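You operate a simulated robot arm through the tools that you are given. There is no shell and no other tool.

You run a simulated robot arm. Do the job below in one go: nothing can be reset, and whatever is moved stays where it is left.

JOB
Uncap the diesel tank, open the white tap, pump the tank to 3/4.
Fine: the cap waits on the tank top; open the tap fully; pump with the red pump's black lever; shut the tap fully and cap the tank after.

It is judged by the outcome, as a careful person would: the job done as asked, and still so three seconds after it is handed in. It fails if anything else is knocked over, pushed out of place, dropped, spilled or broken. Lids that push on must go on centred and level and be pressed home; caps that screw on are set level and turned clockwise until they are tight.

ROBOT AND FRAMES
A 6-joint arm with a two-finger parallel gripper, fixed in place. Base frame: the origin is at the foot of the arm, x ahead of it, y to its left, z up. Readings come in cm, degrees, newtons and seconds.
With the tool pointing down near the work surface it reaches from about 36 to 76 cm from the base axis. Its first joint turns from -66.0 to 66.0 degrees. Payload 2.45 kg.
The tool frame sits at the grasp point between the pads (the TCP): z along the fingers, y along the line on which they close. The tips reach 2.4 cm beyond it. The gripper opens to 6.8 cm. The fingers are 1.7 cm wide and 1 cm thick; the gripper's body (4 by 7 cm) begins 4.1 cm behind the TCP.
Orientation is that of the tool frame in the base frame, as a unit quaternion [w, x, y, z]. With the fingers straight down and closing along the base's y, the tool's x points along the base's -x, its y along +y and its z along -z.

CONTROLS
- The arm moves only by the tool arm_command. Its argument "rows" is a list of rows, each a list of 7 numbers: the turn, a rotation vector about the tool's x, y, z in degrees, then the shift along the tool's x, y, z in cm, then the gripper command, from -1 (fully open) to 1 (shut), values between in proportion. In form: [[wx, wy, wz, x, y, z, fingers], ...]. A call has 1 to 20 rows; each row shifts and turns the commanded pose from where the row before left it, along the tool's axes as they then stand. Each row takes 0.2 s and may step no farther than 5 cm and 8.6 degrees from the row before; otherwise, or with a gripper value out of range, the whole call is refused. Where a pose cannot be reached the arm comes as near as it can. A force on the tool above 40 N (or 10 N above the force at the start of the call, whichever is more), or a blocked arm, ends the call early, and 0.2 s more pass. Each finger travels about 10.8 cm/s and halts on what it meets, pressing with about 35 N; the grip force reading is that of the motor and also rises with nothing between the fingers. The clock runs only during rows and for 0.2 s after the last one: add rows that do not move to give the fingers time. The reply holds the time, the measured pose of the TCP, the force on the tool along the base axes, the opening and the grip force, in the units named above and with some noise, with the torque about the TCP (base axes, N m) and any sound that the robot's microphone picked up.
- Cameras (640 x 400 px; columns grow to the right, rows downward): "scene" is fixed at [18.86, 44.2, 146.34]; the picture's right is [-0.43, -0.90, 0.00], its down [-0.54, 0.26, -0.80] and it looks along [0.72, -0.35, -0.59] (base axes); focal length 214 px, centre (320, 200). "wrist" rides on the gripper at [8.4, 1.1, -7.5] in the tool frame; the picture's right is [-0.13, 0.99, 0.00], its down [-0.60, -0.08, -0.79] and it looks along [-0.79, -0.10, 0.61] (tool axes); focal length 251 px, centre (320, 200). There is no depth. A picture from a camera that has moved, and an enlarged one, comes with that camera's place and axes in the base frame and with its lens.
- snapshot(camera): a new picture of that camera. No time passes.
- inspect(camera, box): a new picture of the part [left, top, right, bottom] of that camera's present view, enlarged. No time passes.
- sign_off(): hands the job in; it is judged then, once.

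Nothing tells you positions but the pictures and the camera data. Unless the task says otherwise, let go and move clear before handing in.

The tools are called after ">>>" by a JSON object that holds its "op" and its "data". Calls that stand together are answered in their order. arm_command: Moves the arm, as the interface text tells. Its arguments: {"type":"object","properties":{"rows":{"type":"array"}},"required":["rows"]} The other tools are called the same way: snapshot (camera) takes a picture; inspect (camera, box) takes an enlarged picture of a part of a camera's view; sign_off () hands the job in.

At the start:

```text
clock: 0.0
position: [43.6, 12.67, 131.77]
tcp_rot: [0.0, 0.001, 1.0, 0.0]
ft_force: [-0.3, -0.6, 0.4]
ft_torque: [0.0, -0.02, 0.0]
opening: 6.81
grip_force: 0.0
```

scene: 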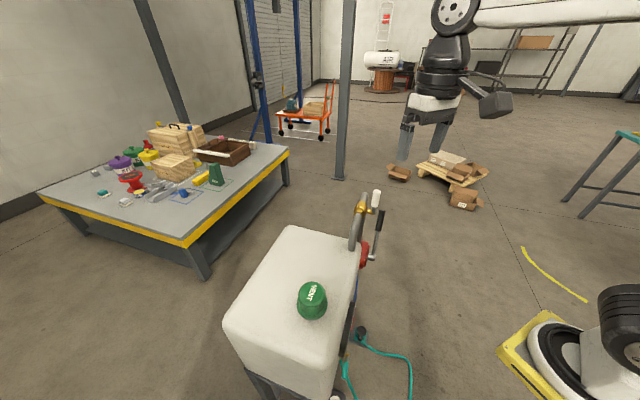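
wrist: 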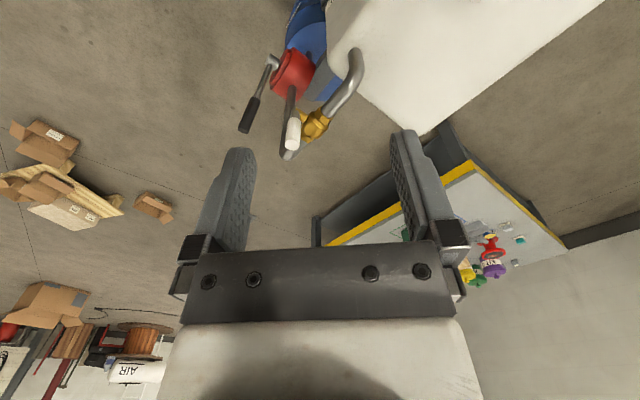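

I see a white tank with a green cap marked "VENT", a red pump with a black lever, and a pipe with a white-handled tap. I'll look closer at each part before moving.

>>> {"op": "inspect", "data": {"camera": "scene", "box": [220, 170, 420, 400]}}

>>> {"op": "inspect", "data": {"camera": "scene", "box": [330, 170, 410, 280]}}

>>> {"op": "inspect", "data": {"camera": "wrist", "box": [220, 0, 420, 170]}}

>>> {"op": "inspect", "data": {"camera": "scene", "box": [40, 100, 300, 280]}}

```text
1.74 times, centred on (320, 285) of scene
camera zoom: at [18.86, 44.2, 146.34], right [-0.43, -0.9, 0.0], down [-0.54, 0.26, -0.8], along [0.72, -0.35, -0.59], focal length 373 px, centre (320, 52)
```

zoom: 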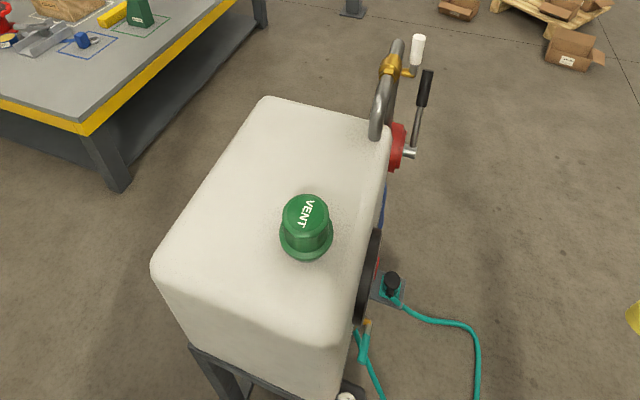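

```text
3.64 times, centred on (370, 225) of scene
camera zoom: at [18.86, 44.2, 146.34], right [-0.43, -0.9, 0.0], down [-0.54, 0.26, -0.8], along [0.72, -0.35, -0.59], focal length 780 px, centre (138, 109)
```

zoom: 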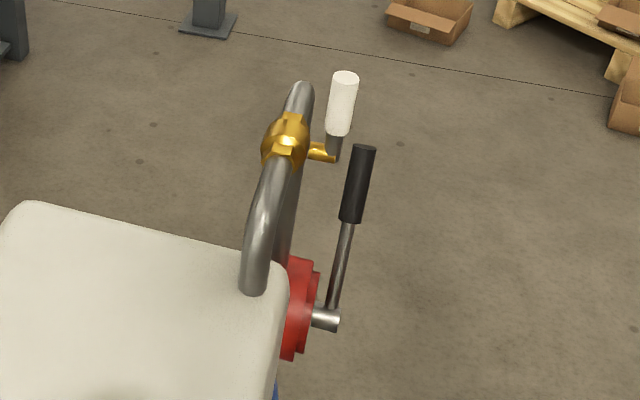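

```text
2.35 times, centred on (320, 85) of wrist
camera zoom: at [35.24, 13.68, 139.24], right [0.13, 0.99, 0.0], down [0.6, -0.08, 0.79], along [0.79, -0.1, -0.61], focal length 592 px, centre (320, 471)
```

zoom: 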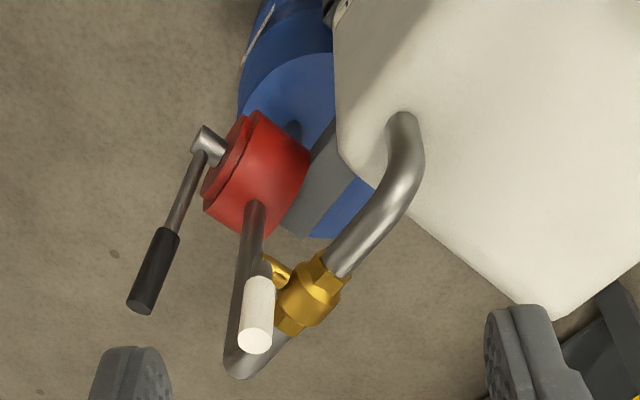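

```text
2.22 times, centred on (170, 190) of scene
camera zoom: at [18.86, 44.2, 146.34], right [-0.43, -0.9, 0.0], down [-0.54, 0.26, -0.8], along [0.72, -0.35, -0.59], focal length 477 px, centre (653, 222)
```

zoom: 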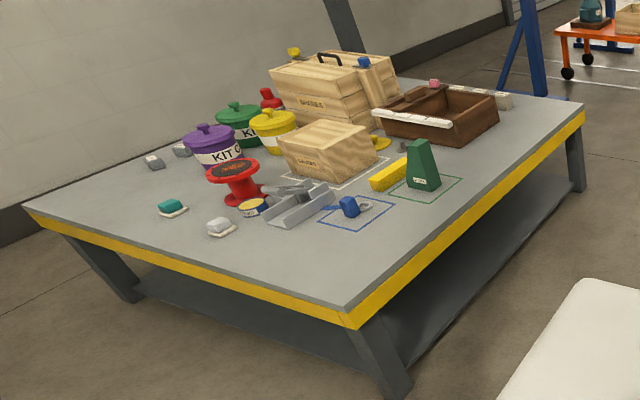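

I triangulated the parts from the two views:
- The tank top is at about z=97, turned roughly 45°.
- The vent cap is near (43, 34, 102).
- The tap handle stands upright near (57.6, 7, 109).
- The pump pivot is near (62, -2, 72), with the lever tip near (68, -8, 92).

Next I'll yaw the wrist and lower it to look at the tank's near face and find the gauge.

>>> {"op": "arm_command", "data": {"rows": [[0, 0, -8, 0, 0, 0, -1], [0, 0, -8, 0, 0, 0, -1], [0, 0, -8, 0, 0, 0, -1], [0, 0, -8, 0, 0, 0, -1], [0, 0, -8, 0, 0, 0, -1], [0, 0, -8, 0, 0, 0, -1], [0, 0, 0, 1.43, 0.42, 3.63, -1], [0, 0, 0, 1.43, 0.42, 3.63, -1], [0, 0, 0, 1.43, 0.42, 3.63, -1], [0, 0, 0, 1.43, 0.42, 3.63, -1], [0, 0, 0, 1.43, 0.42, 3.63, -1], [0, 0, 0, 1.43, 0.42, 3.63, -1]]}}

>>> {"op": "snapshot", "data": {"camera": "wrist"}}

>>> {"op": "snapshot", "data": {"camera": "scene"}}

```text
clock: 2.6
position: [36.16, 8.14, 109.77]
tcp_rot: [0.0, -0.407, 0.914, 0.0]
ft_force: [0.3, -0.4, 1.1]
ft_torque: [-0.05, 0.03, -0.01]
opening: 6.79
grip_force: 0.0
```

```text
taken
camera wrist: at [29.7, 2.57, 117.27], right [-0.65, 0.76, 0.0], down [0.46, 0.4, 0.79], along [0.6, 0.52, -0.61], focal length 251 px, centre (320, 200)
```

wrist: 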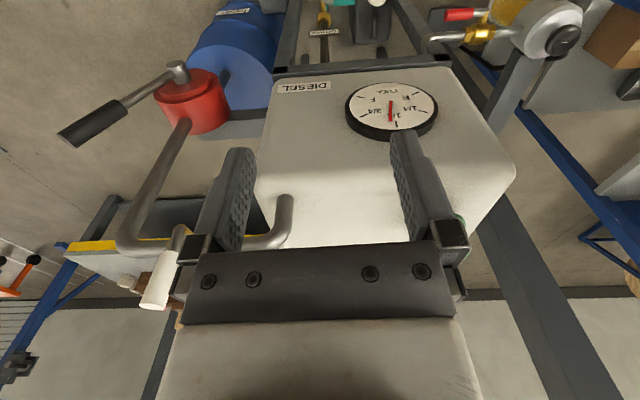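

```text
taken
```

scene: 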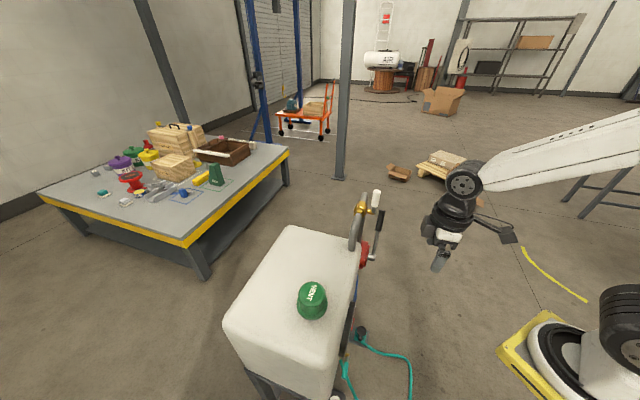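

The near face carries the DIESEL label and a dial gauge with a red needle. I'll zoom in on the gauge, the pump and the tap.

>>> {"op": "inspect", "data": {"camera": "wrist", "box": [330, 70, 450, 145]}}

>>> {"op": "inspect", "data": {"camera": "wrist", "box": [40, 0, 320, 175]}}

>>> {"op": "inspect", "data": {"camera": "wrist", "box": [100, 170, 300, 320]}}

>>> {"op": "inspect", "data": {"camera": "wrist", "box": [260, 0, 600, 110]}}

>>> {"op": "inspect", "data": {"camera": "scene", "box": [270, 260, 350, 340]}}

```text
5.33 times, centred on (390, 108) of wrist
camera zoom: at [29.7, 2.57, 117.27], right [-0.65, 0.76, 0.0], down [0.46, 0.4, 0.79], along [0.6, 0.52, -0.61], focal length 1341 px, centre (-53, 693)
```

zoom: 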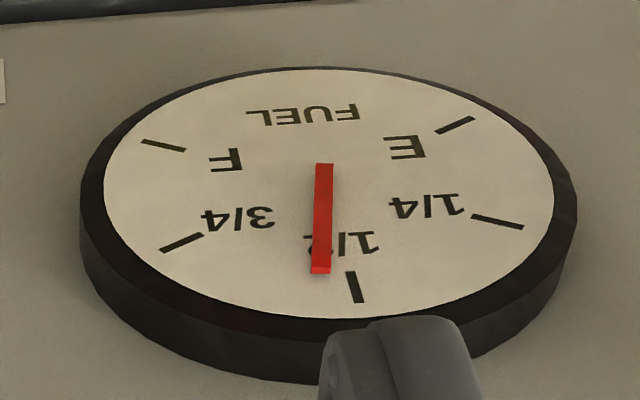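

```text
2.29 times, centred on (180, 88) of wrist
camera zoom: at [29.7, 2.57, 117.27], right [-0.65, 0.76, 0.0], down [0.46, 0.4, 0.79], along [0.6, 0.52, -0.61], focal length 575 px, centre (640, 457)
```

zoom: 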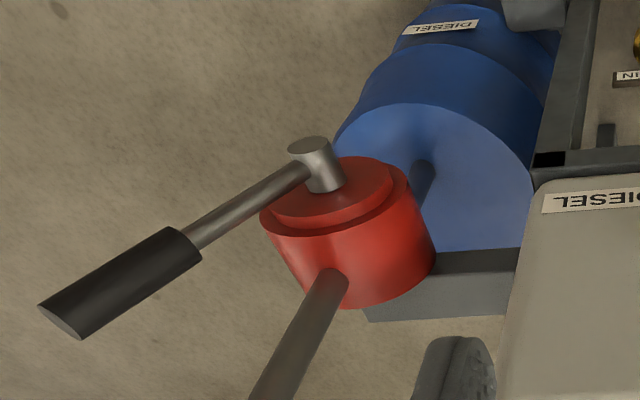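

```text
2.67 times, centred on (200, 245) of wrist
camera zoom: at [29.7, 2.57, 117.27], right [-0.65, 0.76, 0.0], down [0.46, 0.4, 0.79], along [0.6, 0.52, -0.61], focal length 670 px, centre (640, 80)
```

zoom: 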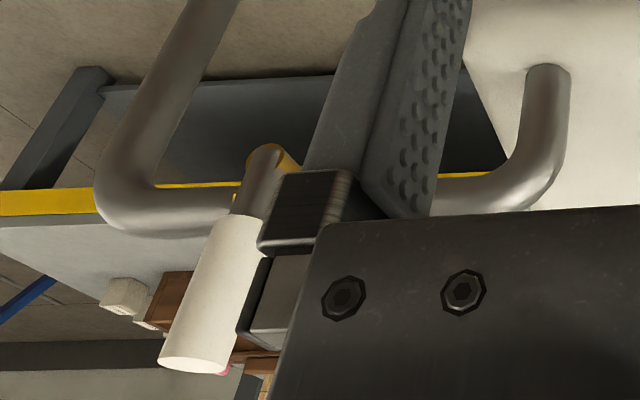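

```text
1.88 times, centred on (430, 55) of wrist
camera zoom: at [29.7, 2.57, 117.27], right [-0.65, 0.76, 0.0], down [0.46, 0.4, 0.79], along [0.6, 0.52, -0.61], focal length 473 px, centre (113, 473)
```

zoom: 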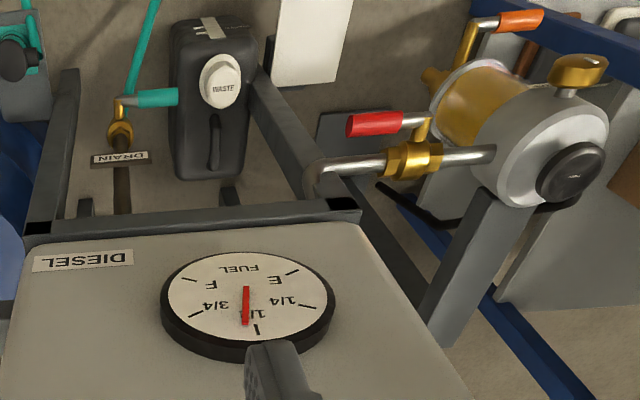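

```text
5.00 times, centred on (310, 300) of scene
camera zoom: at [18.86, 44.2, 146.34], right [-0.43, -0.9, 0.0], down [-0.54, 0.26, -0.8], along [0.72, -0.35, -0.59], focal length 1072 px, centre (370, -300)
```

zoom: 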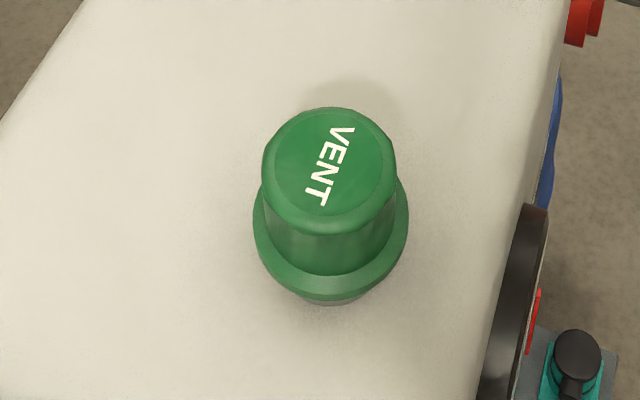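

The gauge reads about 1/2 now, so I need to reach 3/4. Next I'll move to get a close view of the cap and the tap.

>>> {"op": "arm_command", "data": {"rows": [[0, 0, 0, -2.58, 2.89, -0.6, -1], [0, 0, 0, -2.58, 2.89, -0.6, -1], [0, 0, 0, -2.58, 2.89, -0.6, -1], [0, 0, 0, -2.58, 2.89, -0.6, -1]]}}

>>> {"op": "snapshot", "data": {"camera": "wrist"}}

>>> {"op": "snapshot", "data": {"camera": "scene"}}

```text
clock: 3.6
position: [34.28, 23.42, 112.08]
tcp_rot: [0.001, -0.407, 0.914, 0.0]
ft_force: [-0.6, 0.4, -0.4]
ft_torque: [-0.01, -0.01, 0.01]
opening: 6.82
grip_force: 0.0
```

```text
taken
camera wrist: at [28.03, 17.79, 119.64], right [-0.65, 0.76, 0.0], down [0.46, 0.4, 0.79], along [0.6, 0.52, -0.61], focal length 251 px, centre (320, 200)
```

wrist: 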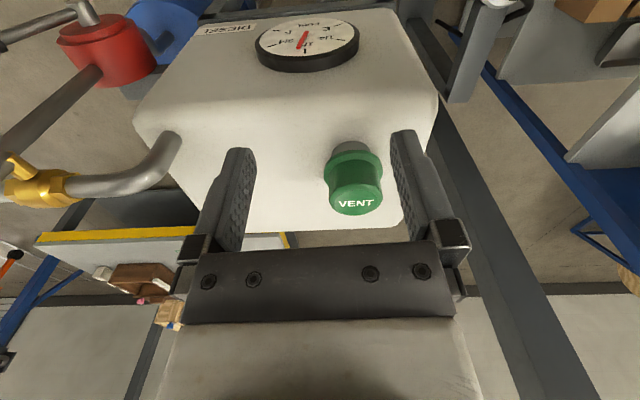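

```text
taken
```

scene: 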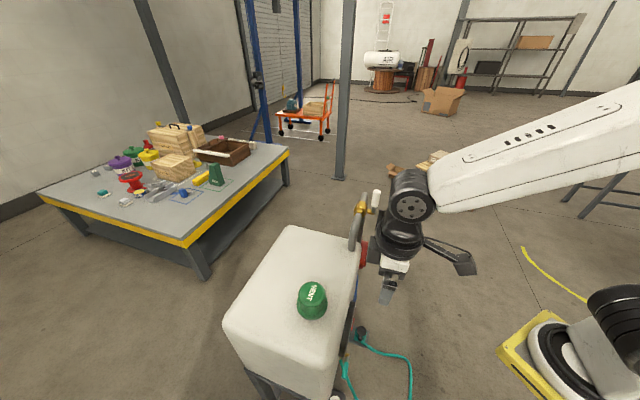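

>>> {"op": "inspect", "data": {"camera": "wrist", "box": [300, 120, 410, 230]}}

>>> {"op": "inspect", "data": {"camera": "wrist", "box": [240, 0, 370, 80]}}

>>> {"op": "inspect", "data": {"camera": "wrist", "box": [0, 120, 200, 240]}}

```text
3.64 times, centred on (355, 175) of wrist
camera zoom: at [28.03, 17.79, 119.64], right [-0.65, 0.76, 0.0], down [0.46, 0.4, 0.79], along [0.6, 0.52, -0.61], focal length 914 px, centre (193, 291)
```

zoom: 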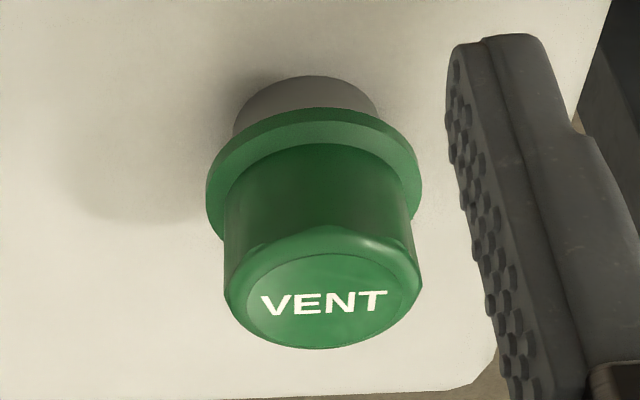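

```text
4.92 times, centred on (305, 40) of wrist
camera zoom: at [28.03, 17.79, 119.64], right [-0.65, 0.76, 0.0], down [0.46, 0.4, 0.79], along [0.6, 0.52, -0.61], focal length 1238 px, centre (394, 988)
```

zoom: 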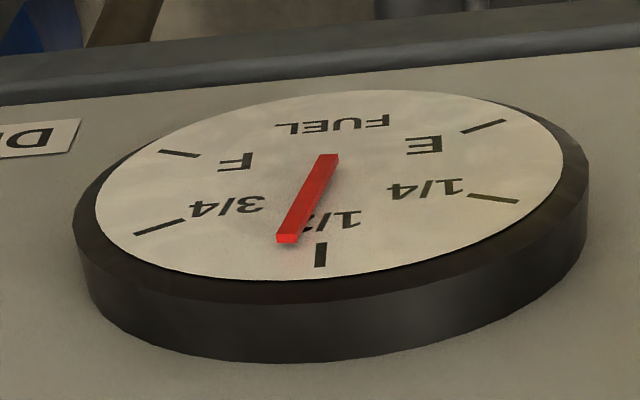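

```text
3.20 times, centred on (100, 180) of wrist
camera zoom: at [28.03, 17.79, 119.64], right [-0.65, 0.76, 0.0], down [0.46, 0.4, 0.79], along [0.6, 0.52, -0.61], focal length 805 px, centre (1024, 264)
```

zoom: 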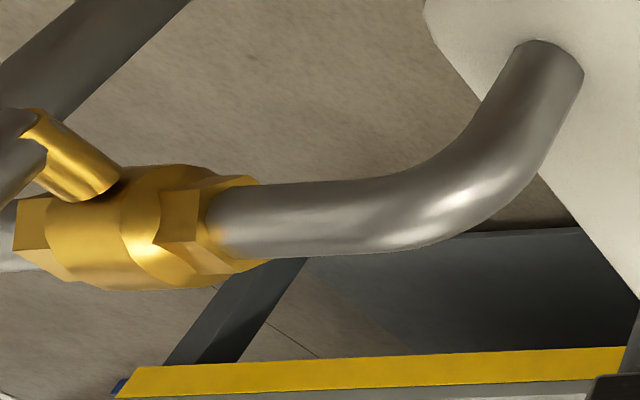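

The cap is smooth-sided, about 5.8 cm across, with its top at (41.8, 34.9, 103.5) and its flange near z=99. I'll move above it and check the alignment between the fingers.

>>> {"op": "arm_command", "data": {"rows": [[0, 0, 0, -3.39, 0.52, 0.4, -1], [0, 0, 0, -3.39, 0.52, 0.4, -1], [0, 0, 0, -3.39, 0.52, 0.4, -1], [0, 0, 0, -3.39, 0.52, 0.4, -1], [0, 0, 0, 0, 0, 0, -1]]}}

>>> {"op": "snapshot", "data": {"camera": "wrist"}}

>>> {"op": "snapshot", "data": {"camera": "scene"}}

```text
clock: 4.8
position: [41.67, 34.92, 110.64]
tcp_rot: [0.0, -0.408, 0.913, 0.001]
ft_force: [-0.6, 0.4, -0.7]
ft_torque: [0.01, 0.01, -0.03]
opening: 6.76
grip_force: 0.0
```

```text
taken
camera wrist: at [35.32, 29.34, 118.15], right [-0.65, 0.76, 0.0], down [0.46, 0.4, 0.79], along [0.6, 0.52, -0.61], focal length 251 px, centre (320, 200)
```

wrist: 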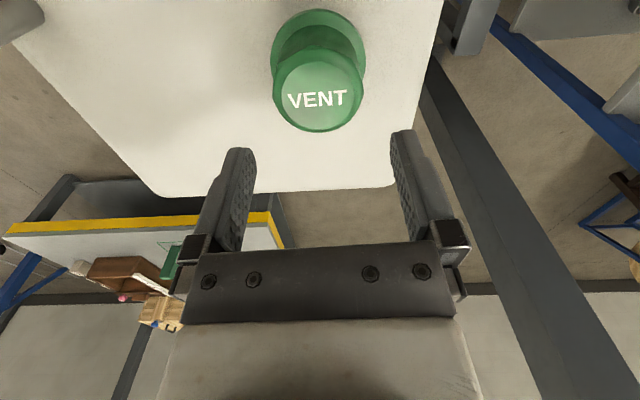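

```text
taken
```

scene: 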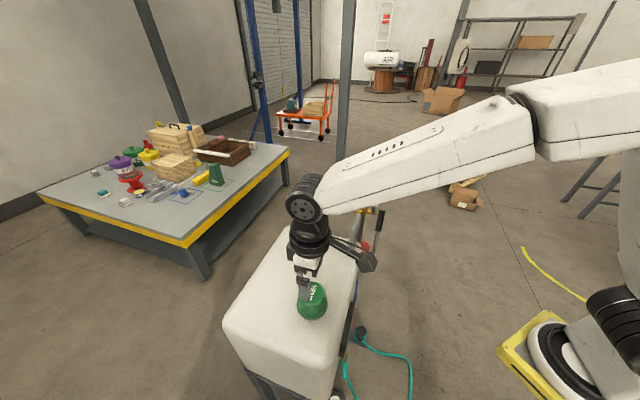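

The cap is centred between the fingers to about a millimetre. I'll lower to its body, staying above the flange, and look again.

>>> {"op": "arm_command", "data": {"rows": [[0, 0, 0, 0.05, -0.08, 2.0, -1], [0, 0, 0, 0, 0, 2.0, -1], [0, 0, 0, 0, 0, 2.0, -1], [0, 0, 0, 0, 0, 1.9, -1], [0, 0, 0, 0, 0, 0, -1]]}}

>>> {"op": "snapshot", "data": {"camera": "wrist"}}

>>> {"op": "inspect", "data": {"camera": "scene", "box": [270, 240, 370, 340]}}

```text
clock: 6.0
position: [41.68, 34.74, 102.86]
tcp_rot: [0.0, -0.407, 0.913, 0.0]
ft_force: [0.5, 0.3, -0.8]
ft_torque: [0.02, 0.05, 0.01]
opening: 6.79
grip_force: 0.1
```

```text
taken
camera wrist: at [35.33, 29.17, 110.25], right [-0.65, 0.76, 0.0], down [0.46, 0.4, 0.79], along [0.6, 0.52, -0.61], focal length 251 px, centre (320, 200)
```

wrist: 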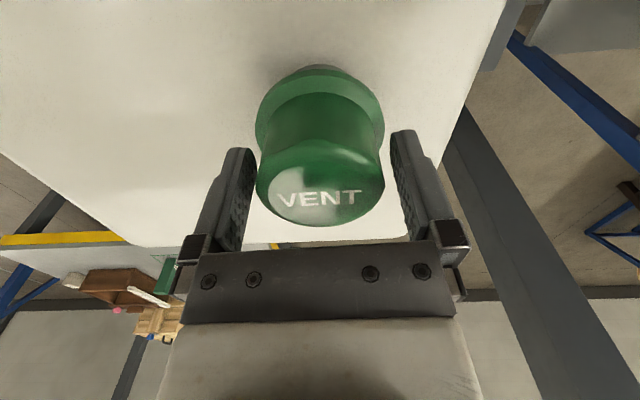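

```text
4.00 times, centred on (320, 290) of scene
camera zoom: at [18.86, 44.2, 146.34], right [-0.43, -0.9, 0.0], down [-0.54, 0.26, -0.8], along [0.72, -0.35, -0.59], focal length 858 px, centre (320, -160)
```

zoom: 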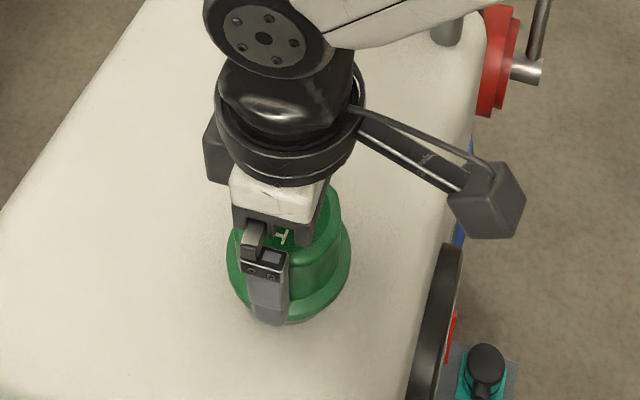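

The fingers straddle the cap body. I'll lower slightly more, close on it, and check the grip.

>>> {"op": "arm_command", "data": {"rows": [[0, 0, 0, 0, 0, 0.4, -1], [0, 0, 0, 0, 0, 0, 0.0], [0, 0, 0, 0, 0, 0, 1], [0, 0, 0, 0, 0, 0, 1], [0, 0, 0, 0, 0, 0, 1]]}}

>>> {"op": "snapshot", "data": {"camera": "wrist"}}

```text
clock: 7.2
position: [41.73, 34.82, 102.33]
tcp_rot: [0.0, -0.407, 0.913, 0.0]
ft_force: [-0.5, 0.6, -0.1]
ft_torque: [0.0, 0.0, -0.01]
opening: 5.69
grip_force: 34.8
```

```text
taken
camera wrist: at [35.37, 29.21, 109.86], right [-0.65, 0.76, 0.0], down [0.46, 0.4, 0.79], along [0.6, 0.52, -0.61], focal length 251 px, centre (320, 200)
```

wrist: 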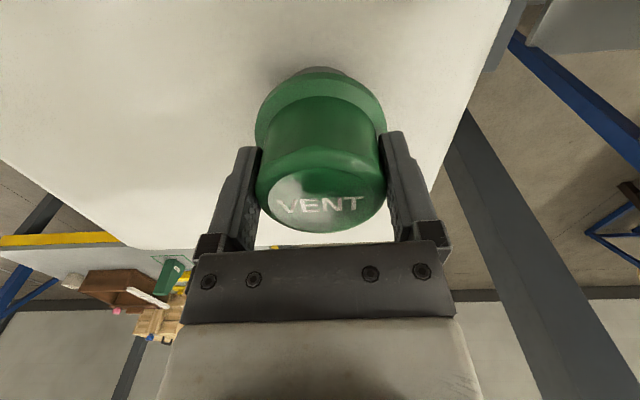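

The cap is gripped at 5.69 cm with almost no side force. I'll test a small counter-clockwise twist to learn whether it screws or pushes on.

>>> {"op": "arm_command", "data": {"rows": [[0, 0, -4, 0, 0, 0, 1], [0, 0, -4, 0, 0, 0, 1]]}}

>>> {"op": "snapshot", "data": {"camera": "wrist"}}

```text
clock: 7.8
position: [41.82, 34.73, 102.59]
tcp_rot: [0.0, -0.47, 0.882, 0.0]
ft_force: [-0.5, 0.5, 0.1]
ft_torque: [0.01, 0.06, -0.01]
opening: 5.7
grip_force: 35.2
```

```text
taken
camera wrist: at [36.24, 28.31, 109.95], right [-0.75, 0.66, 0.0], down [0.4, 0.46, 0.79], along [0.52, 0.6, -0.61], focal length 251 px, centre (320, 200)
```

wrist: 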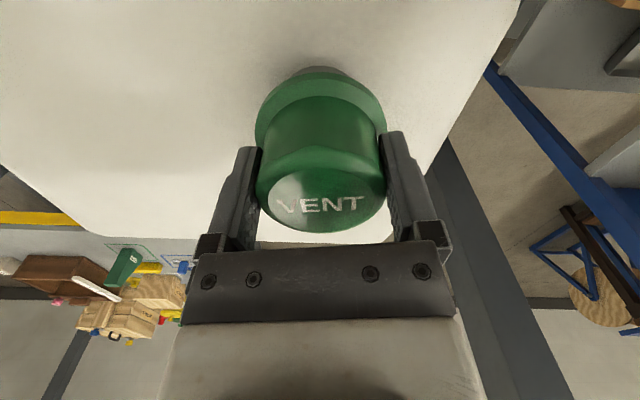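

The cap turned freely with the gripper and showed almost no torque. I'll try a small lift and watch the force.

>>> {"op": "arm_command", "data": {"rows": [[0, 0, 0, 0, 0, -0.2, 1], [0, 0, 0, 0, 0, -0.2, 1], [0, 0, 0, 0, 0, 0, 1]]}}

>>> {"op": "snapshot", "data": {"camera": "wrist"}}

```text
clock: 8.6
position: [42.08, 34.74, 102.87]
tcp_rot: [0.001, -0.469, 0.883, 0.0]
ft_force: [0.4, -0.2, -0.8]
ft_torque: [0.0, 0.0, 0.0]
opening: 5.69
grip_force: 35.0
```

```text
taken
camera wrist: at [36.38, 28.31, 110.35], right [-0.75, 0.66, 0.0], down [0.4, 0.46, 0.79], along [0.53, 0.6, -0.61], focal length 251 px, centre (320, 200)
```

wrist: 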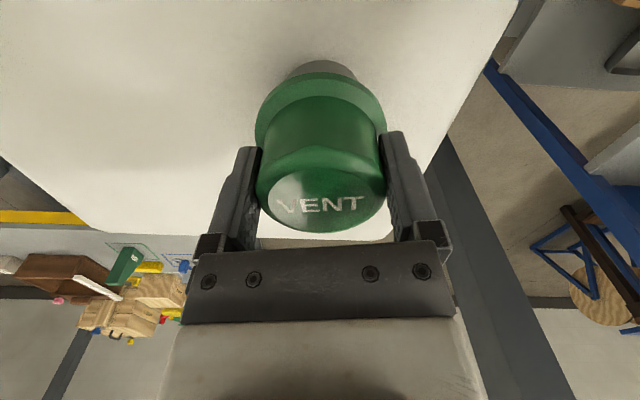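

It lifts with no resistance, so it's a lift-off cap. I'll keep raising it straight up.

>>> {"op": "arm_command", "data": {"rows": [[0, 0, 0, 0, 0, -0.5, 1], [0, 0, 0, 0, 0, -0.5, 1], [0, 0, 0, 0, 0, -0.5, 1], [0, 0, 0, 0, 0, 0, 1]]}}

>>> {"op": "inspect", "data": {"camera": "wrist", "box": [220, 20, 420, 240]}}

>>> {"op": "inspect", "data": {"camera": "scene", "box": [270, 240, 370, 340]}}

```text
clock: 9.6
position: [41.89, 34.66, 104.43]
tcp_rot: [0.0, -0.469, 0.883, 0.0]
ft_force: [0.0, -0.2, -0.5]
ft_torque: [0.01, 0.05, -0.04]
opening: 5.7
grip_force: 34.4
```

```text
1.82 times, centred on (320, 130) of wrist
camera zoom: at [36.29, 28.27, 111.91], right [-0.75, 0.66, 0.0], down [0.4, 0.46, 0.79], along [0.52, 0.59, -0.61], focal length 457 px, centre (320, 327)
```

zoom: 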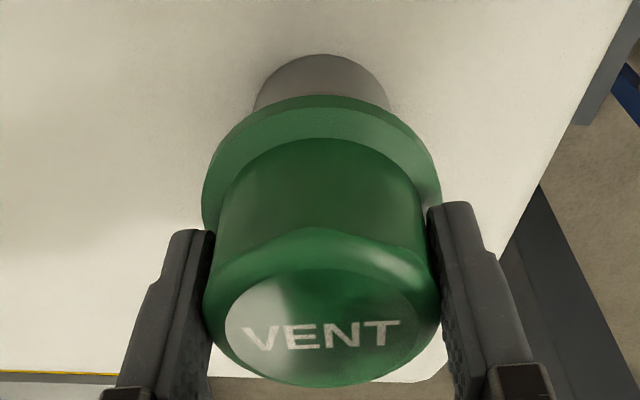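

```text
4.00 times, centred on (320, 290) of scene
camera zoom: at [18.87, 44.2, 146.34], right [-0.43, -0.9, 0.0], down [-0.54, 0.26, -0.8], along [0.72, -0.35, -0.59], focal length 858 px, centre (320, -160)
```

zoom: 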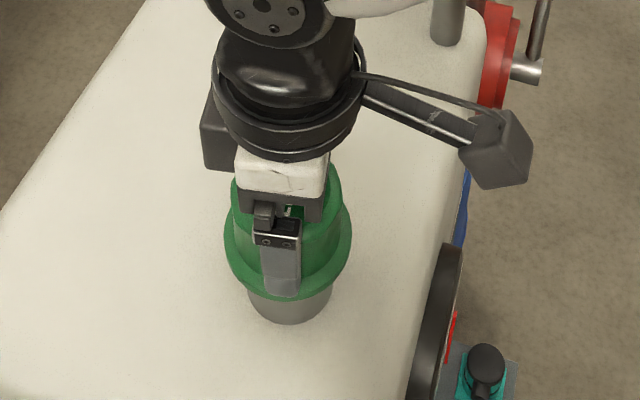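

The cap is rising freely off the grey neck. I'll lift it well clear and look at the neck and the cap's underside.

>>> {"op": "arm_command", "data": {"rows": [[0, 0, 0, 0, 0, -1, 1], [0, 0, 0, 0, 0, -1, 1], [0, 0, 0, 0, 0, -1, 1], [0, 0, 0, 0, 0, -1, 1], [0, 0, 0, 0, 0, -1, 1], [0, 0, 0, 0, 0, -1, 1], [0, 0, 0, 0, 0, 0, 1]]}}

>>> {"op": "snapshot", "data": {"camera": "wrist"}}

>>> {"op": "inspect", "data": {"camera": "scene", "box": [270, 230, 390, 350]}}

```text
clock: 11.2
position: [41.76, 34.79, 110.35]
tcp_rot: [0.0, -0.469, 0.883, 0.0]
ft_force: [-0.5, 0.9, 0.0]
ft_torque: [0.02, -0.01, -0.02]
opening: 5.66
grip_force: 34.9
```

```text
taken
camera wrist: at [36.2, 28.38, 117.91], right [-0.75, 0.66, 0.0], down [0.4, 0.46, 0.79], along [0.52, 0.59, -0.61], focal length 251 px, centre (320, 200)
```

wrist: 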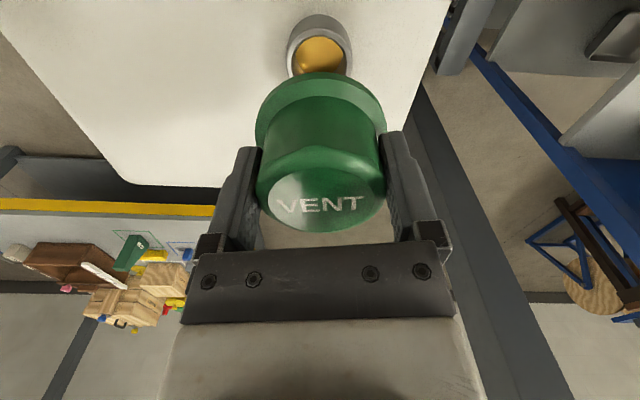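

```text
3.33 times, centred on (330, 290) of scene
camera zoom: at [18.86, 44.2, 146.34], right [-0.43, -0.9, 0.0], down [-0.54, 0.26, -0.8], along [0.72, -0.35, -0.59], focal length 715 px, centre (287, -100)
```

zoom: 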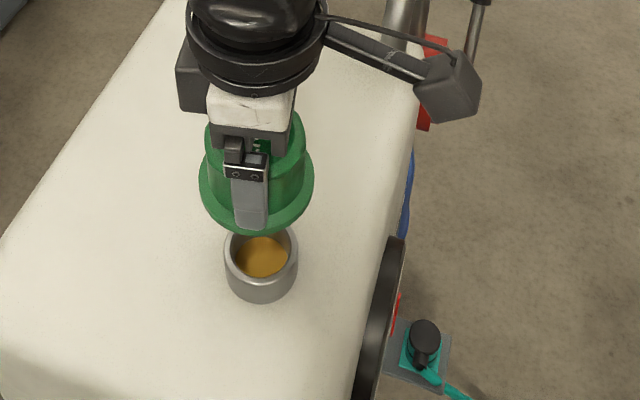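

The neck is a plain tube with diesel visible inside, so the cap pushes on. I'll carry the cap at this height to the middle of the tank top.

>>> {"op": "arm_command", "data": {"rows": [[0, 0, 0, -1.09, -2.2, 0, 1], [0, 0, 0, -1.09, -2.2, 0, 1], [0, 0, 0, -1.09, -2.2, 0, 1], [0, 0, 0, -1.09, -2.2, 0, 1], [0, 0, 0, 0, 0, 0, 1]]}}

>>> {"op": "snapshot", "data": {"camera": "wrist"}}

>>> {"op": "inspect", "data": {"camera": "scene", "box": [220, 200, 380, 360]}}

```text
clock: 12.4
position: [51.74, 33.42, 110.35]
tcp_rot: [0.001, -0.47, 0.883, 0.0]
ft_force: [-0.5, -0.1, -0.9]
ft_torque: [0.03, -0.03, 0.02]
opening: 5.66
grip_force: 34.9
```

```text
taken
camera wrist: at [46.17, 27.11, 117.85], right [-0.75, 0.66, 0.0], down [0.4, 0.46, 0.79], along [0.52, 0.59, -0.61], focal length 251 px, centre (320, 200)
```

wrist: 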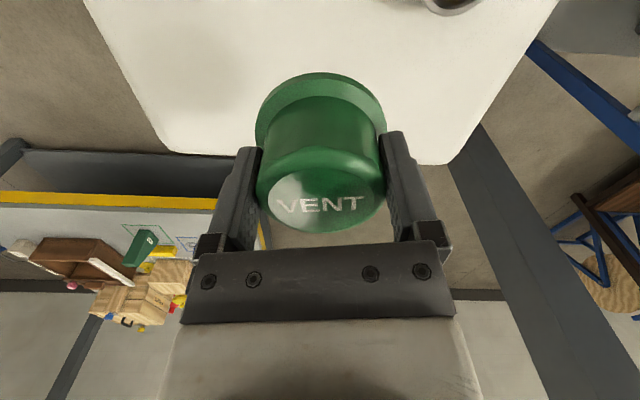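

```text
2.50 times, centred on (300, 280) of scene
camera zoom: at [18.87, 44.2, 146.34], right [-0.43, -0.9, 0.0], down [-0.54, 0.26, -0.8], along [0.72, -0.35, -0.59], focal length 536 px, centre (370, 0)
```

zoom: 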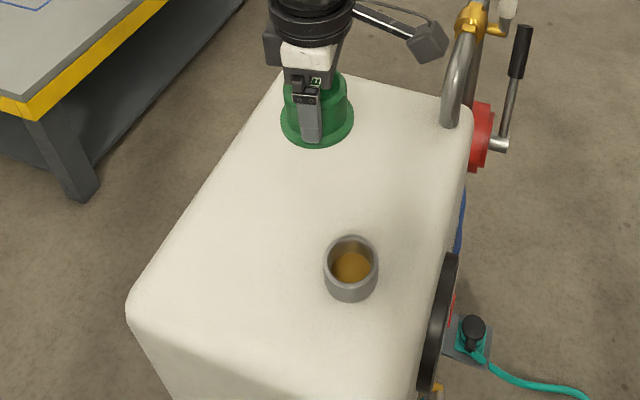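

The spot below is clear, flat tank top near (51.7, 33.4). I'll lower in stages, slowing near contact.

>>> {"op": "arm_command", "data": {"rows": [[0, 0, 0, 0, 0, 2, 1], [0, 0, 0, 0, 0, 2, 1], [0, 0, 0, 0, 0, 2, 1], [0, 0, 0, 0, 0, 1.5, 1], [0, 0, 0, 0, 0, 0.5, 1], [0, 0, 0, 0, 0, 0, 1]]}}

>>> {"op": "inspect", "data": {"camera": "scene", "box": [260, 200, 380, 300]}}

>>> {"op": "snapshot", "data": {"camera": "wrist"}}

```text
clock: 13.8
position: [51.62, 33.36, 102.38]
tcp_rot: [0.001, -0.469, 0.883, 0.0]
ft_force: [0.5, -0.2, -1.5]
ft_torque: [-0.01, 0.01, 0.0]
opening: 5.67
grip_force: 35.3
```

```text
4.00 times, centred on (320, 250) of scene
camera zoom: at [18.87, 44.2, 146.34], right [-0.43, -0.9, 0.0], down [-0.54, 0.26, -0.8], along [0.72, -0.35, -0.59], focal length 858 px, centre (320, 0)
```

zoom: 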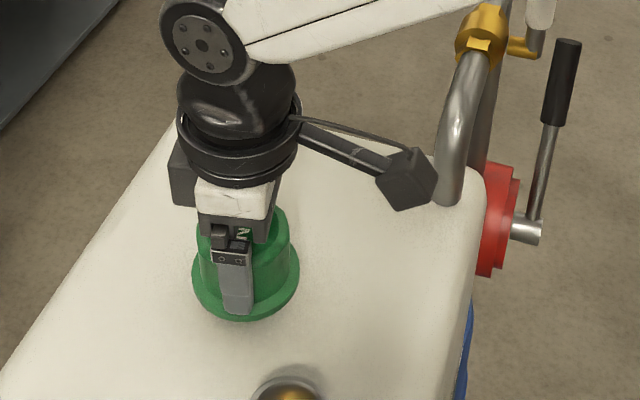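

```text
taken
camera wrist: at [46.05, 26.96, 109.88], right [-0.75, 0.66, 0.0], down [0.4, 0.46, 0.79], along [0.52, 0.59, -0.61], focal length 251 px, centre (320, 200)
```

wrist: 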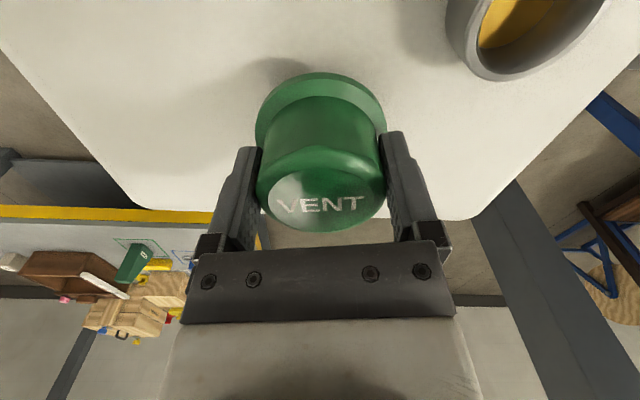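

The cap is close to the surface. I'll creep down in small steps until contact.

>>> {"op": "arm_command", "data": {"rows": [[0, 0, 0, 0, 0, 0.3, 1], [0, 0, 0, 0, 0, 0.3, 1], [0, 0, 0, 0, 0, 0.3, 1], [0, 0, 0, 0, 0, 0.3, 1], [0, 0, 0, 0, 0, 0, 1]]}}

>>> {"op": "inspect", "data": {"camera": "wrist", "box": [220, 30, 420, 170]}}

```text
clock: 15.0
position: [51.71, 33.55, 101.64]
tcp_rot: [0.005, -0.47, 0.883, 0.002]
ft_force: [-3.0, 0.1, 33.5]
ft_torque: [0.28, 0.12, 0.03]
opening: 5.67
grip_force: 34.6
```

```text
2.86 times, centred on (320, 100) of wrist
camera zoom: at [46.11, 27.18, 109.02], right [-0.75, 0.66, 0.0], down [0.4, 0.45, 0.8], along [0.53, 0.6, -0.6], focal length 718 px, centre (320, 486)
```

zoom: 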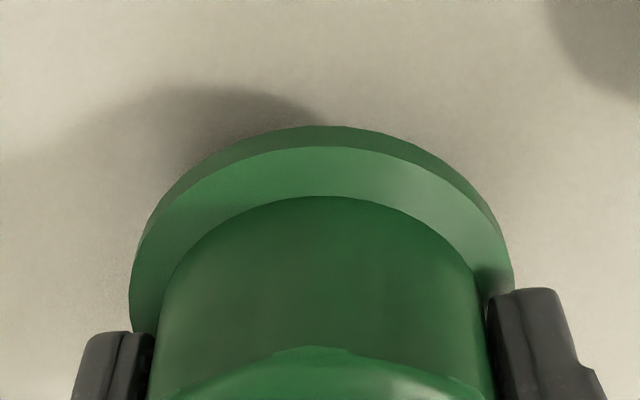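

Contact came at about z=101.6 with 33 N. I'll ease off the pressure before letting go.

>>> {"op": "arm_command", "data": {"rows": [[0, 0, 0, 0, 0, -0.2, 1], [0, 0, 0, 0, 0, -0.1, 1], [0, 0, 0, 0, 0, 0, 1]]}}

```text
clock: 15.8
position: [51.76, 33.59, 101.56]
tcp_rot: [0.002, -0.469, 0.883, 0.0]
ft_force: [3.3, 6.0, 18.1]
ft_torque: [0.56, -0.3, 0.03]
opening: 5.7
grip_force: 35.0
```

>>> {"op": "arm_command", "data": {"rows": [[0, 0, 0, 0, 0, -0.1, 1], [0, 0, 0, 0, 0, -0.05, 1], [0, 0, 0, 0, 0, 0, 1]]}}

```text
clock: 16.6
position: [51.64, 33.35, 101.7]
tcp_rot: [0.0, -0.469, 0.883, 0.0]
ft_force: [2.8, 2.5, 12.6]
ft_torque: [0.33, -0.33, -0.06]
opening: 5.67
grip_force: 35.0
```

>>> {"op": "arm_command", "data": {"rows": [[0, 0, 0, 0, 0, -0.1, 1], [0, 0, 0, 0, 0, -0.05, 1], [0, 0, 0, 0, 0, 0, 1]]}}

>>> {"op": "inspect", "data": {"camera": "scene", "box": [270, 220, 350, 290]}}

```text
clock: 17.4
position: [51.53, 33.41, 101.61]
tcp_rot: [-0.002, -0.469, 0.883, -0.001]
ft_force: [0.8, -2.4, 5.3]
ft_torque: [0.0, -0.11, -0.03]
opening: 5.65
grip_force: 34.5
```

```text
5.71 times, centred on (310, 255) of scene
camera zoom: at [18.86, 44.19, 146.35], right [-0.43, -0.9, 0.0], down [-0.54, 0.26, -0.8], along [0.72, -0.35, -0.59], focal length 1226 px, centre (377, -114)
```

zoom: 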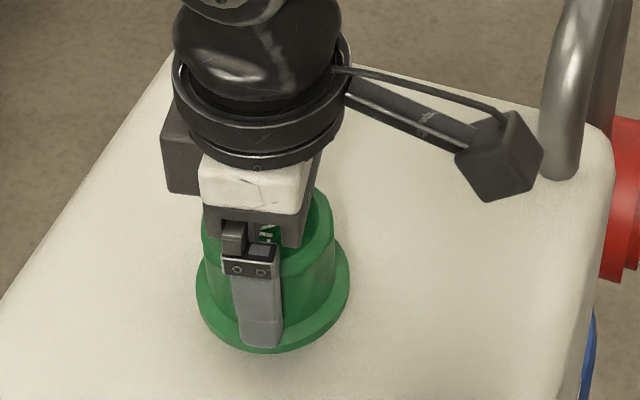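

Contact is now light at about 5 N. I'll open the fingers and rise straight up.

>>> {"op": "arm_command", "data": {"rows": [[0, 0, 0, 0, 0, 0, -1], [0, 0, 0, 0, 0, 0, -1], [0, 0, 0, 0, 0, -0.5, -1], [0, 0, 0, 0, 0, -2, -1], [0, 0, 0, 0, 0, -3, -1], [0, 0, 0, 0, 0, -3, -1], [0, 0, 0, 0, 0, 0, -1]]}}

>>> {"op": "snapshot", "data": {"camera": "wrist"}}

>>> {"op": "inspect", "data": {"camera": "scene", "box": [240, 200, 400, 320]}}

```text
clock: 19.0
position: [51.54, 33.43, 110.25]
tcp_rot: [-0.001, -0.469, 0.883, 0.0]
ft_force: [-1.1, 0.1, -0.9]
ft_torque: [0.02, 0.01, 0.0]
opening: 6.8
grip_force: 0.2
```

```text
taken
camera wrist: at [45.94, 27.07, 117.66], right [-0.75, 0.66, 0.0], down [0.4, 0.46, 0.79], along [0.52, 0.59, -0.61], focal length 251 px, centre (320, 200)
```

wrist: 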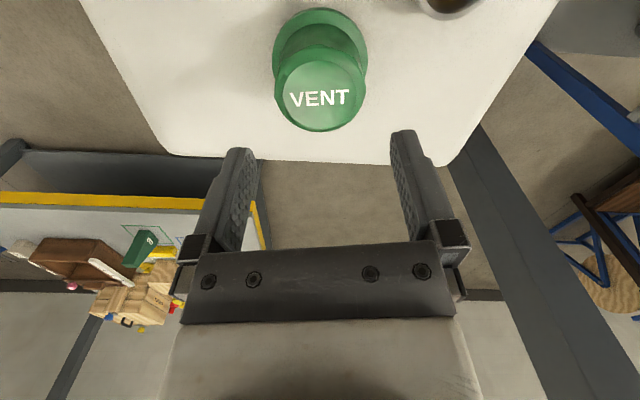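

```text
3.33 times, centred on (320, 260) of scene
camera zoom: at [18.86, 44.2, 146.34], right [-0.43, -0.9, 0.0], down [-0.54, 0.26, -0.8], along [0.72, -0.35, -0.59], focal length 715 px, centre (320, 0)
```

zoom: 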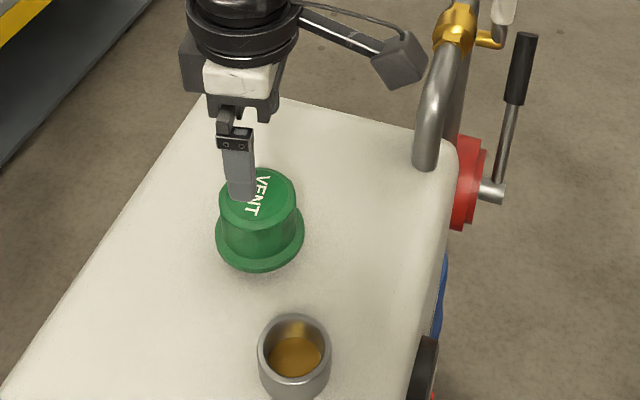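

The cap sits upright and flat on the tank top. Next I'll rise and move over to view the tap up close.

>>> {"op": "arm_command", "data": {"rows": [[0, 0, 0, 0, 0, -4, -1], [0, 0, 0, 0, 0, -4, -1], [0, 0, 4, 3, -2, -1, -1], [0, 0, 4, 3, -2, 0, -1], [0, 0, 0, 3, -2.5, 0, -1], [0, 0, 0, 3, -2.5, 0, -1], [0, 0, 0, 3.5, -2.5, 0, -1], [0, 0, 0, 3.5, -2.5, 0, -1], [0, 0, 0, 3.5, -2.5, 0, -1], [0, 0, 0, 3.5, -2.5, 0, -1], [0, 0, 0, 0, 0, 0, -1]]}}

>>> {"op": "snapshot", "data": {"camera": "wrist"}}

>>> {"op": "snapshot", "data": {"camera": "scene"}}

```text
clock: 21.4
position: [49.22, 1.44, 119.27]
tcp_rot: [-0.001, -0.408, 0.913, 0.0]
ft_force: [0.5, 0.5, -0.1]
ft_torque: [0.02, 0.0, -0.01]
opening: 6.77
grip_force: 0.1
```

```text
taken
camera wrist: at [42.79, -4.1, 126.82], right [-0.65, 0.76, 0.0], down [0.46, 0.4, 0.79], along [0.6, 0.52, -0.61], focal length 251 px, centre (320, 200)
```

wrist: 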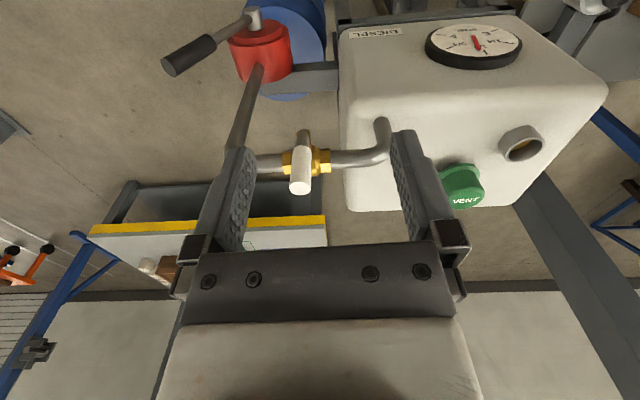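

```text
taken
```

scene: 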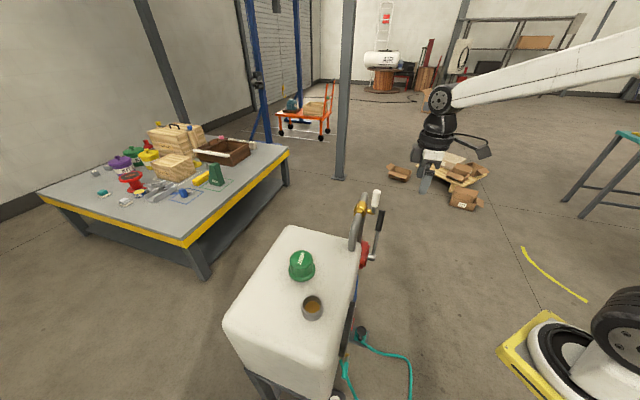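

>>> {"op": "inspect", "data": {"camera": "wrist", "box": [240, 110, 400, 210]}}

>>> {"op": "inspect", "data": {"camera": "wrist", "box": [150, 0, 330, 112]}}

>>> {"op": "inspect", "data": {"camera": "wrist", "box": [410, 10, 540, 90]}}

>>> {"op": "inspect", "data": {"camera": "scene", "box": [340, 180, 400, 220]}}

```text
4.00 times, centred on (320, 160) of wrist
camera zoom: at [42.79, -4.1, 126.82], right [-0.65, 0.76, 0.0], down [0.46, 0.4, 0.79], along [0.6, 0.52, -0.61], focal length 1006 px, centre (320, 360)
```

zoom: 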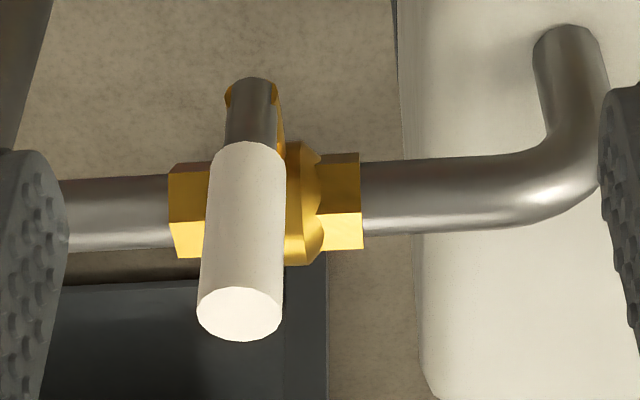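

```text
3.56 times, centred on (240, 56) of wrist
camera zoom: at [42.79, -4.1, 126.82], right [-0.65, 0.76, 0.0], down [0.46, 0.4, 0.79], along [0.6, 0.52, -0.61], focal length 894 px, centre (604, 712)
```

zoom: 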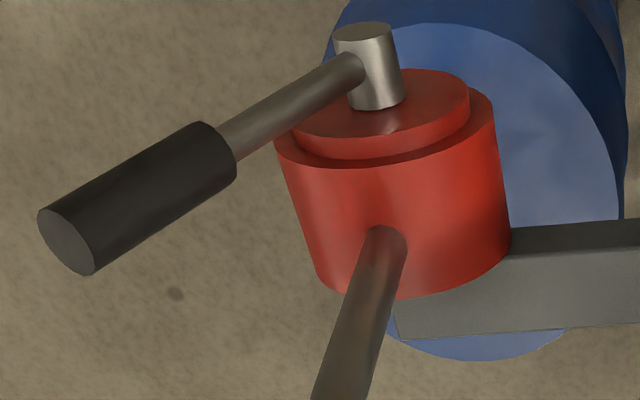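

```text
4.92 times, centred on (475, 50) of wrist
camera zoom: at [42.79, -4.1, 126.82], right [-0.65, 0.76, 0.0], down [0.46, 0.4, 0.79], along [0.6, 0.52, -0.61], focal length 1238 px, centre (-443, 938)
```

zoom: 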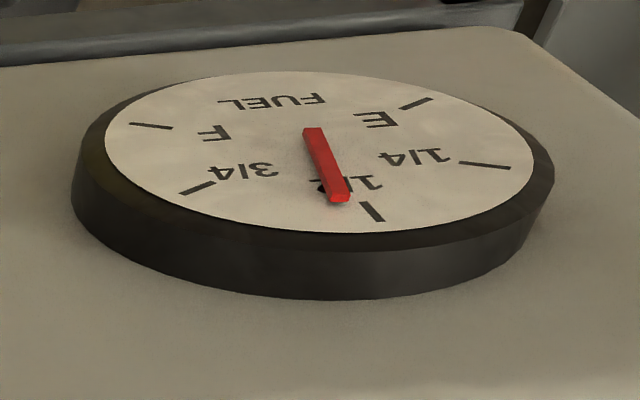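

```text
10.00 times, centred on (370, 200) of scene
camera zoom: at [18.86, 44.2, 146.34], right [-0.43, -0.9, 0.0], down [-0.54, 0.26, -0.8], along [0.72, -0.35, -0.59], focal length 2145 px, centre (-180, 200)
```

zoom: 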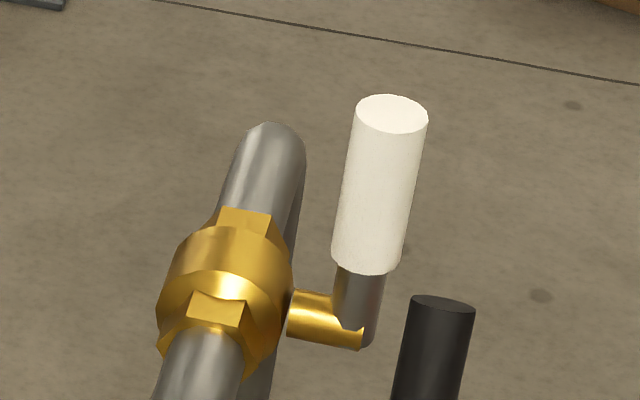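

The needle angle works out to about 0.54, with ticks 60° apart, so 3/4 is one tick clockwise of top. The tap handle is a vertical 2.1 cm grip at (58.1, 6.6, 105.7–111.3), pivoting on a horizontal stem near z=103.4. I'll yaw so the fingers close along the stem axis, then move above the handle.

>>> {"op": "arm_command", "data": {"rows": [[0, 0, 8.47, 0, 0, 0, -0.2], [0, 0, 8.47, 0, 0, 0, -0.2], [0, 0, 8.47, 0, 0, 0, -0.2], [0, 0, 8.47, 0, 0, 0, -0.2], [0, 0, 8.47, 0, 0, 0, -0.2], [0, 0, 8.47, 0, 0, 0, -0.2], [0, 0, 8.47, 0, 0, 0, -0.2], [0, 0, 8.47, 0, 0, 0, -0.2], [0, 0, 8.47, 0, 0, 0, -0.2], [0, 0, 8.47, 0, 0, 0, -0.2], [0, 0, 8.47, 0, 0, 0, -0.2], [0, 0, 0, -0.89, 3.3, 0.9, -0.2], [0, 0, 0, -0.89, 3.3, 0.9, -0.2], [0, 0, 0, -0.89, 3.29, 0.9, -0.2], [0, 0, 0, 0, 0, 0, -0.2]]}}

>>> {"op": "snapshot", "data": {"camera": "wrist"}}

>>> {"op": "inspect", "data": {"camera": "scene", "box": [320, 140, 440, 260]}}

```text
clock: 24.6
position: [57.73, 6.33, 116.49]
tcp_rot: [0.0, 0.385, 0.923, 0.0]
ft_force: [-0.3, -0.6, 0.2]
ft_torque: [0.05, 0.0, 0.01]
opening: 4.09
grip_force: 0.0
```

```text
taken
camera wrist: at [52.58, 13.01, 123.98], right [0.79, 0.61, 0.0], down [0.37, -0.48, 0.79], along [0.48, -0.63, -0.61], focal length 251 px, centre (320, 200)
```

wrist: 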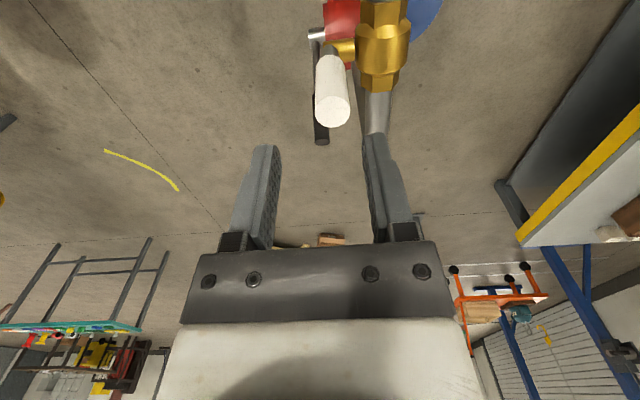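

```text
3.33 times, centred on (380, 200) of scene
camera zoom: at [18.86, 44.2, 146.34], right [-0.43, -0.9, 0.0], down [-0.54, 0.26, -0.8], along [0.72, -0.35, -0.59], focal length 715 px, centre (120, 200)
```

zoom: 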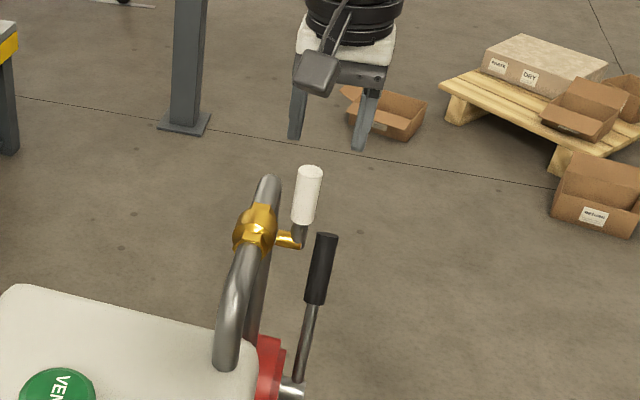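

>>> {"op": "inspect", "data": {"camera": "wrist", "box": [270, 0, 430, 150]}}

```text
2.67 times, centred on (350, 75) of wrist
camera zoom: at [52.58, 13.01, 123.98], right [0.79, 0.61, 0.0], down [0.37, -0.48, 0.79], along [0.48, -0.63, -0.61], focal length 670 px, centre (240, 533)
```

zoom: 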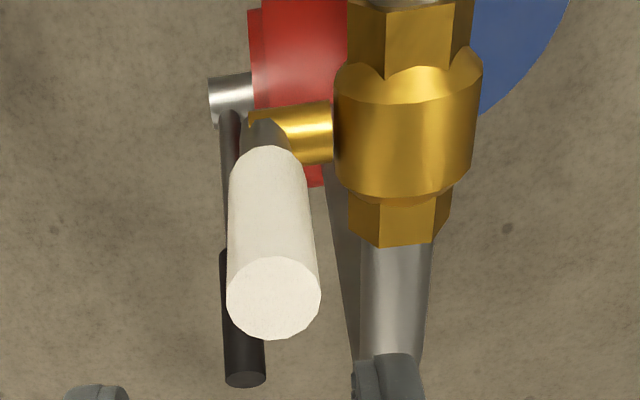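

The handle top sits about 0.7 cm to the +y side of the tool axis. I'll correct that and descend around the handle.

>>> {"op": "arm_command", "data": {"rows": [[0, 0, 0, 0.05, 0.68, 0, -0.2], [0, 0, 0, 0, 0, 2, -0.2], [0, 0, 0, 0, 0, 2, -0.2], [0, 0, 0, 0, 0, 0, -0.2]]}}

>>> {"op": "snapshot", "data": {"camera": "wrist"}}

>>> {"op": "inspect", "data": {"camera": "scene", "box": [340, 150, 420, 230]}}

```text
clock: 25.6
position: [58.59, 6.92, 112.45]
tcp_rot: [0.0, 0.383, 0.924, 0.001]
ft_force: [-1.1, 0.5, -0.1]
ft_torque: [0.0, -0.02, 0.01]
opening: 4.07
grip_force: 0.1
```

```text
taken
camera wrist: at [53.39, 13.56, 119.97], right [0.79, 0.61, 0.0], down [0.37, -0.48, 0.79], along [0.48, -0.63, -0.61], focal length 251 px, centre (320, 200)
```

wrist: 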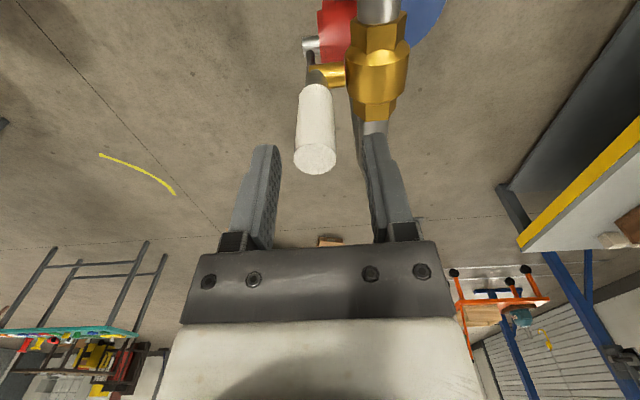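

```text
5.00 times, centred on (380, 190) of scene
camera zoom: at [18.86, 44.2, 146.34], right [-0.43, -0.9, 0.0], down [-0.54, 0.26, -0.8], along [0.72, -0.35, -0.59], focal length 1072 px, centre (20, 250)
```

zoom: 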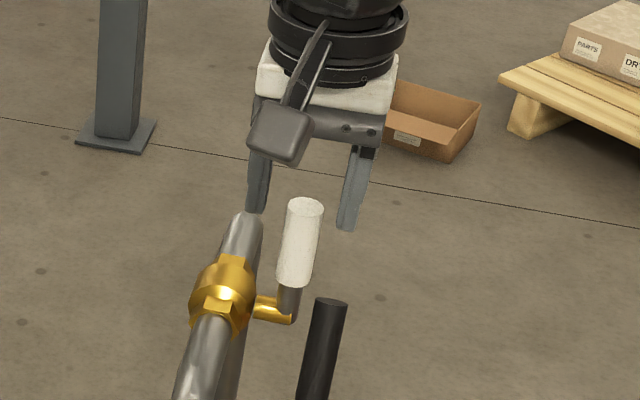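

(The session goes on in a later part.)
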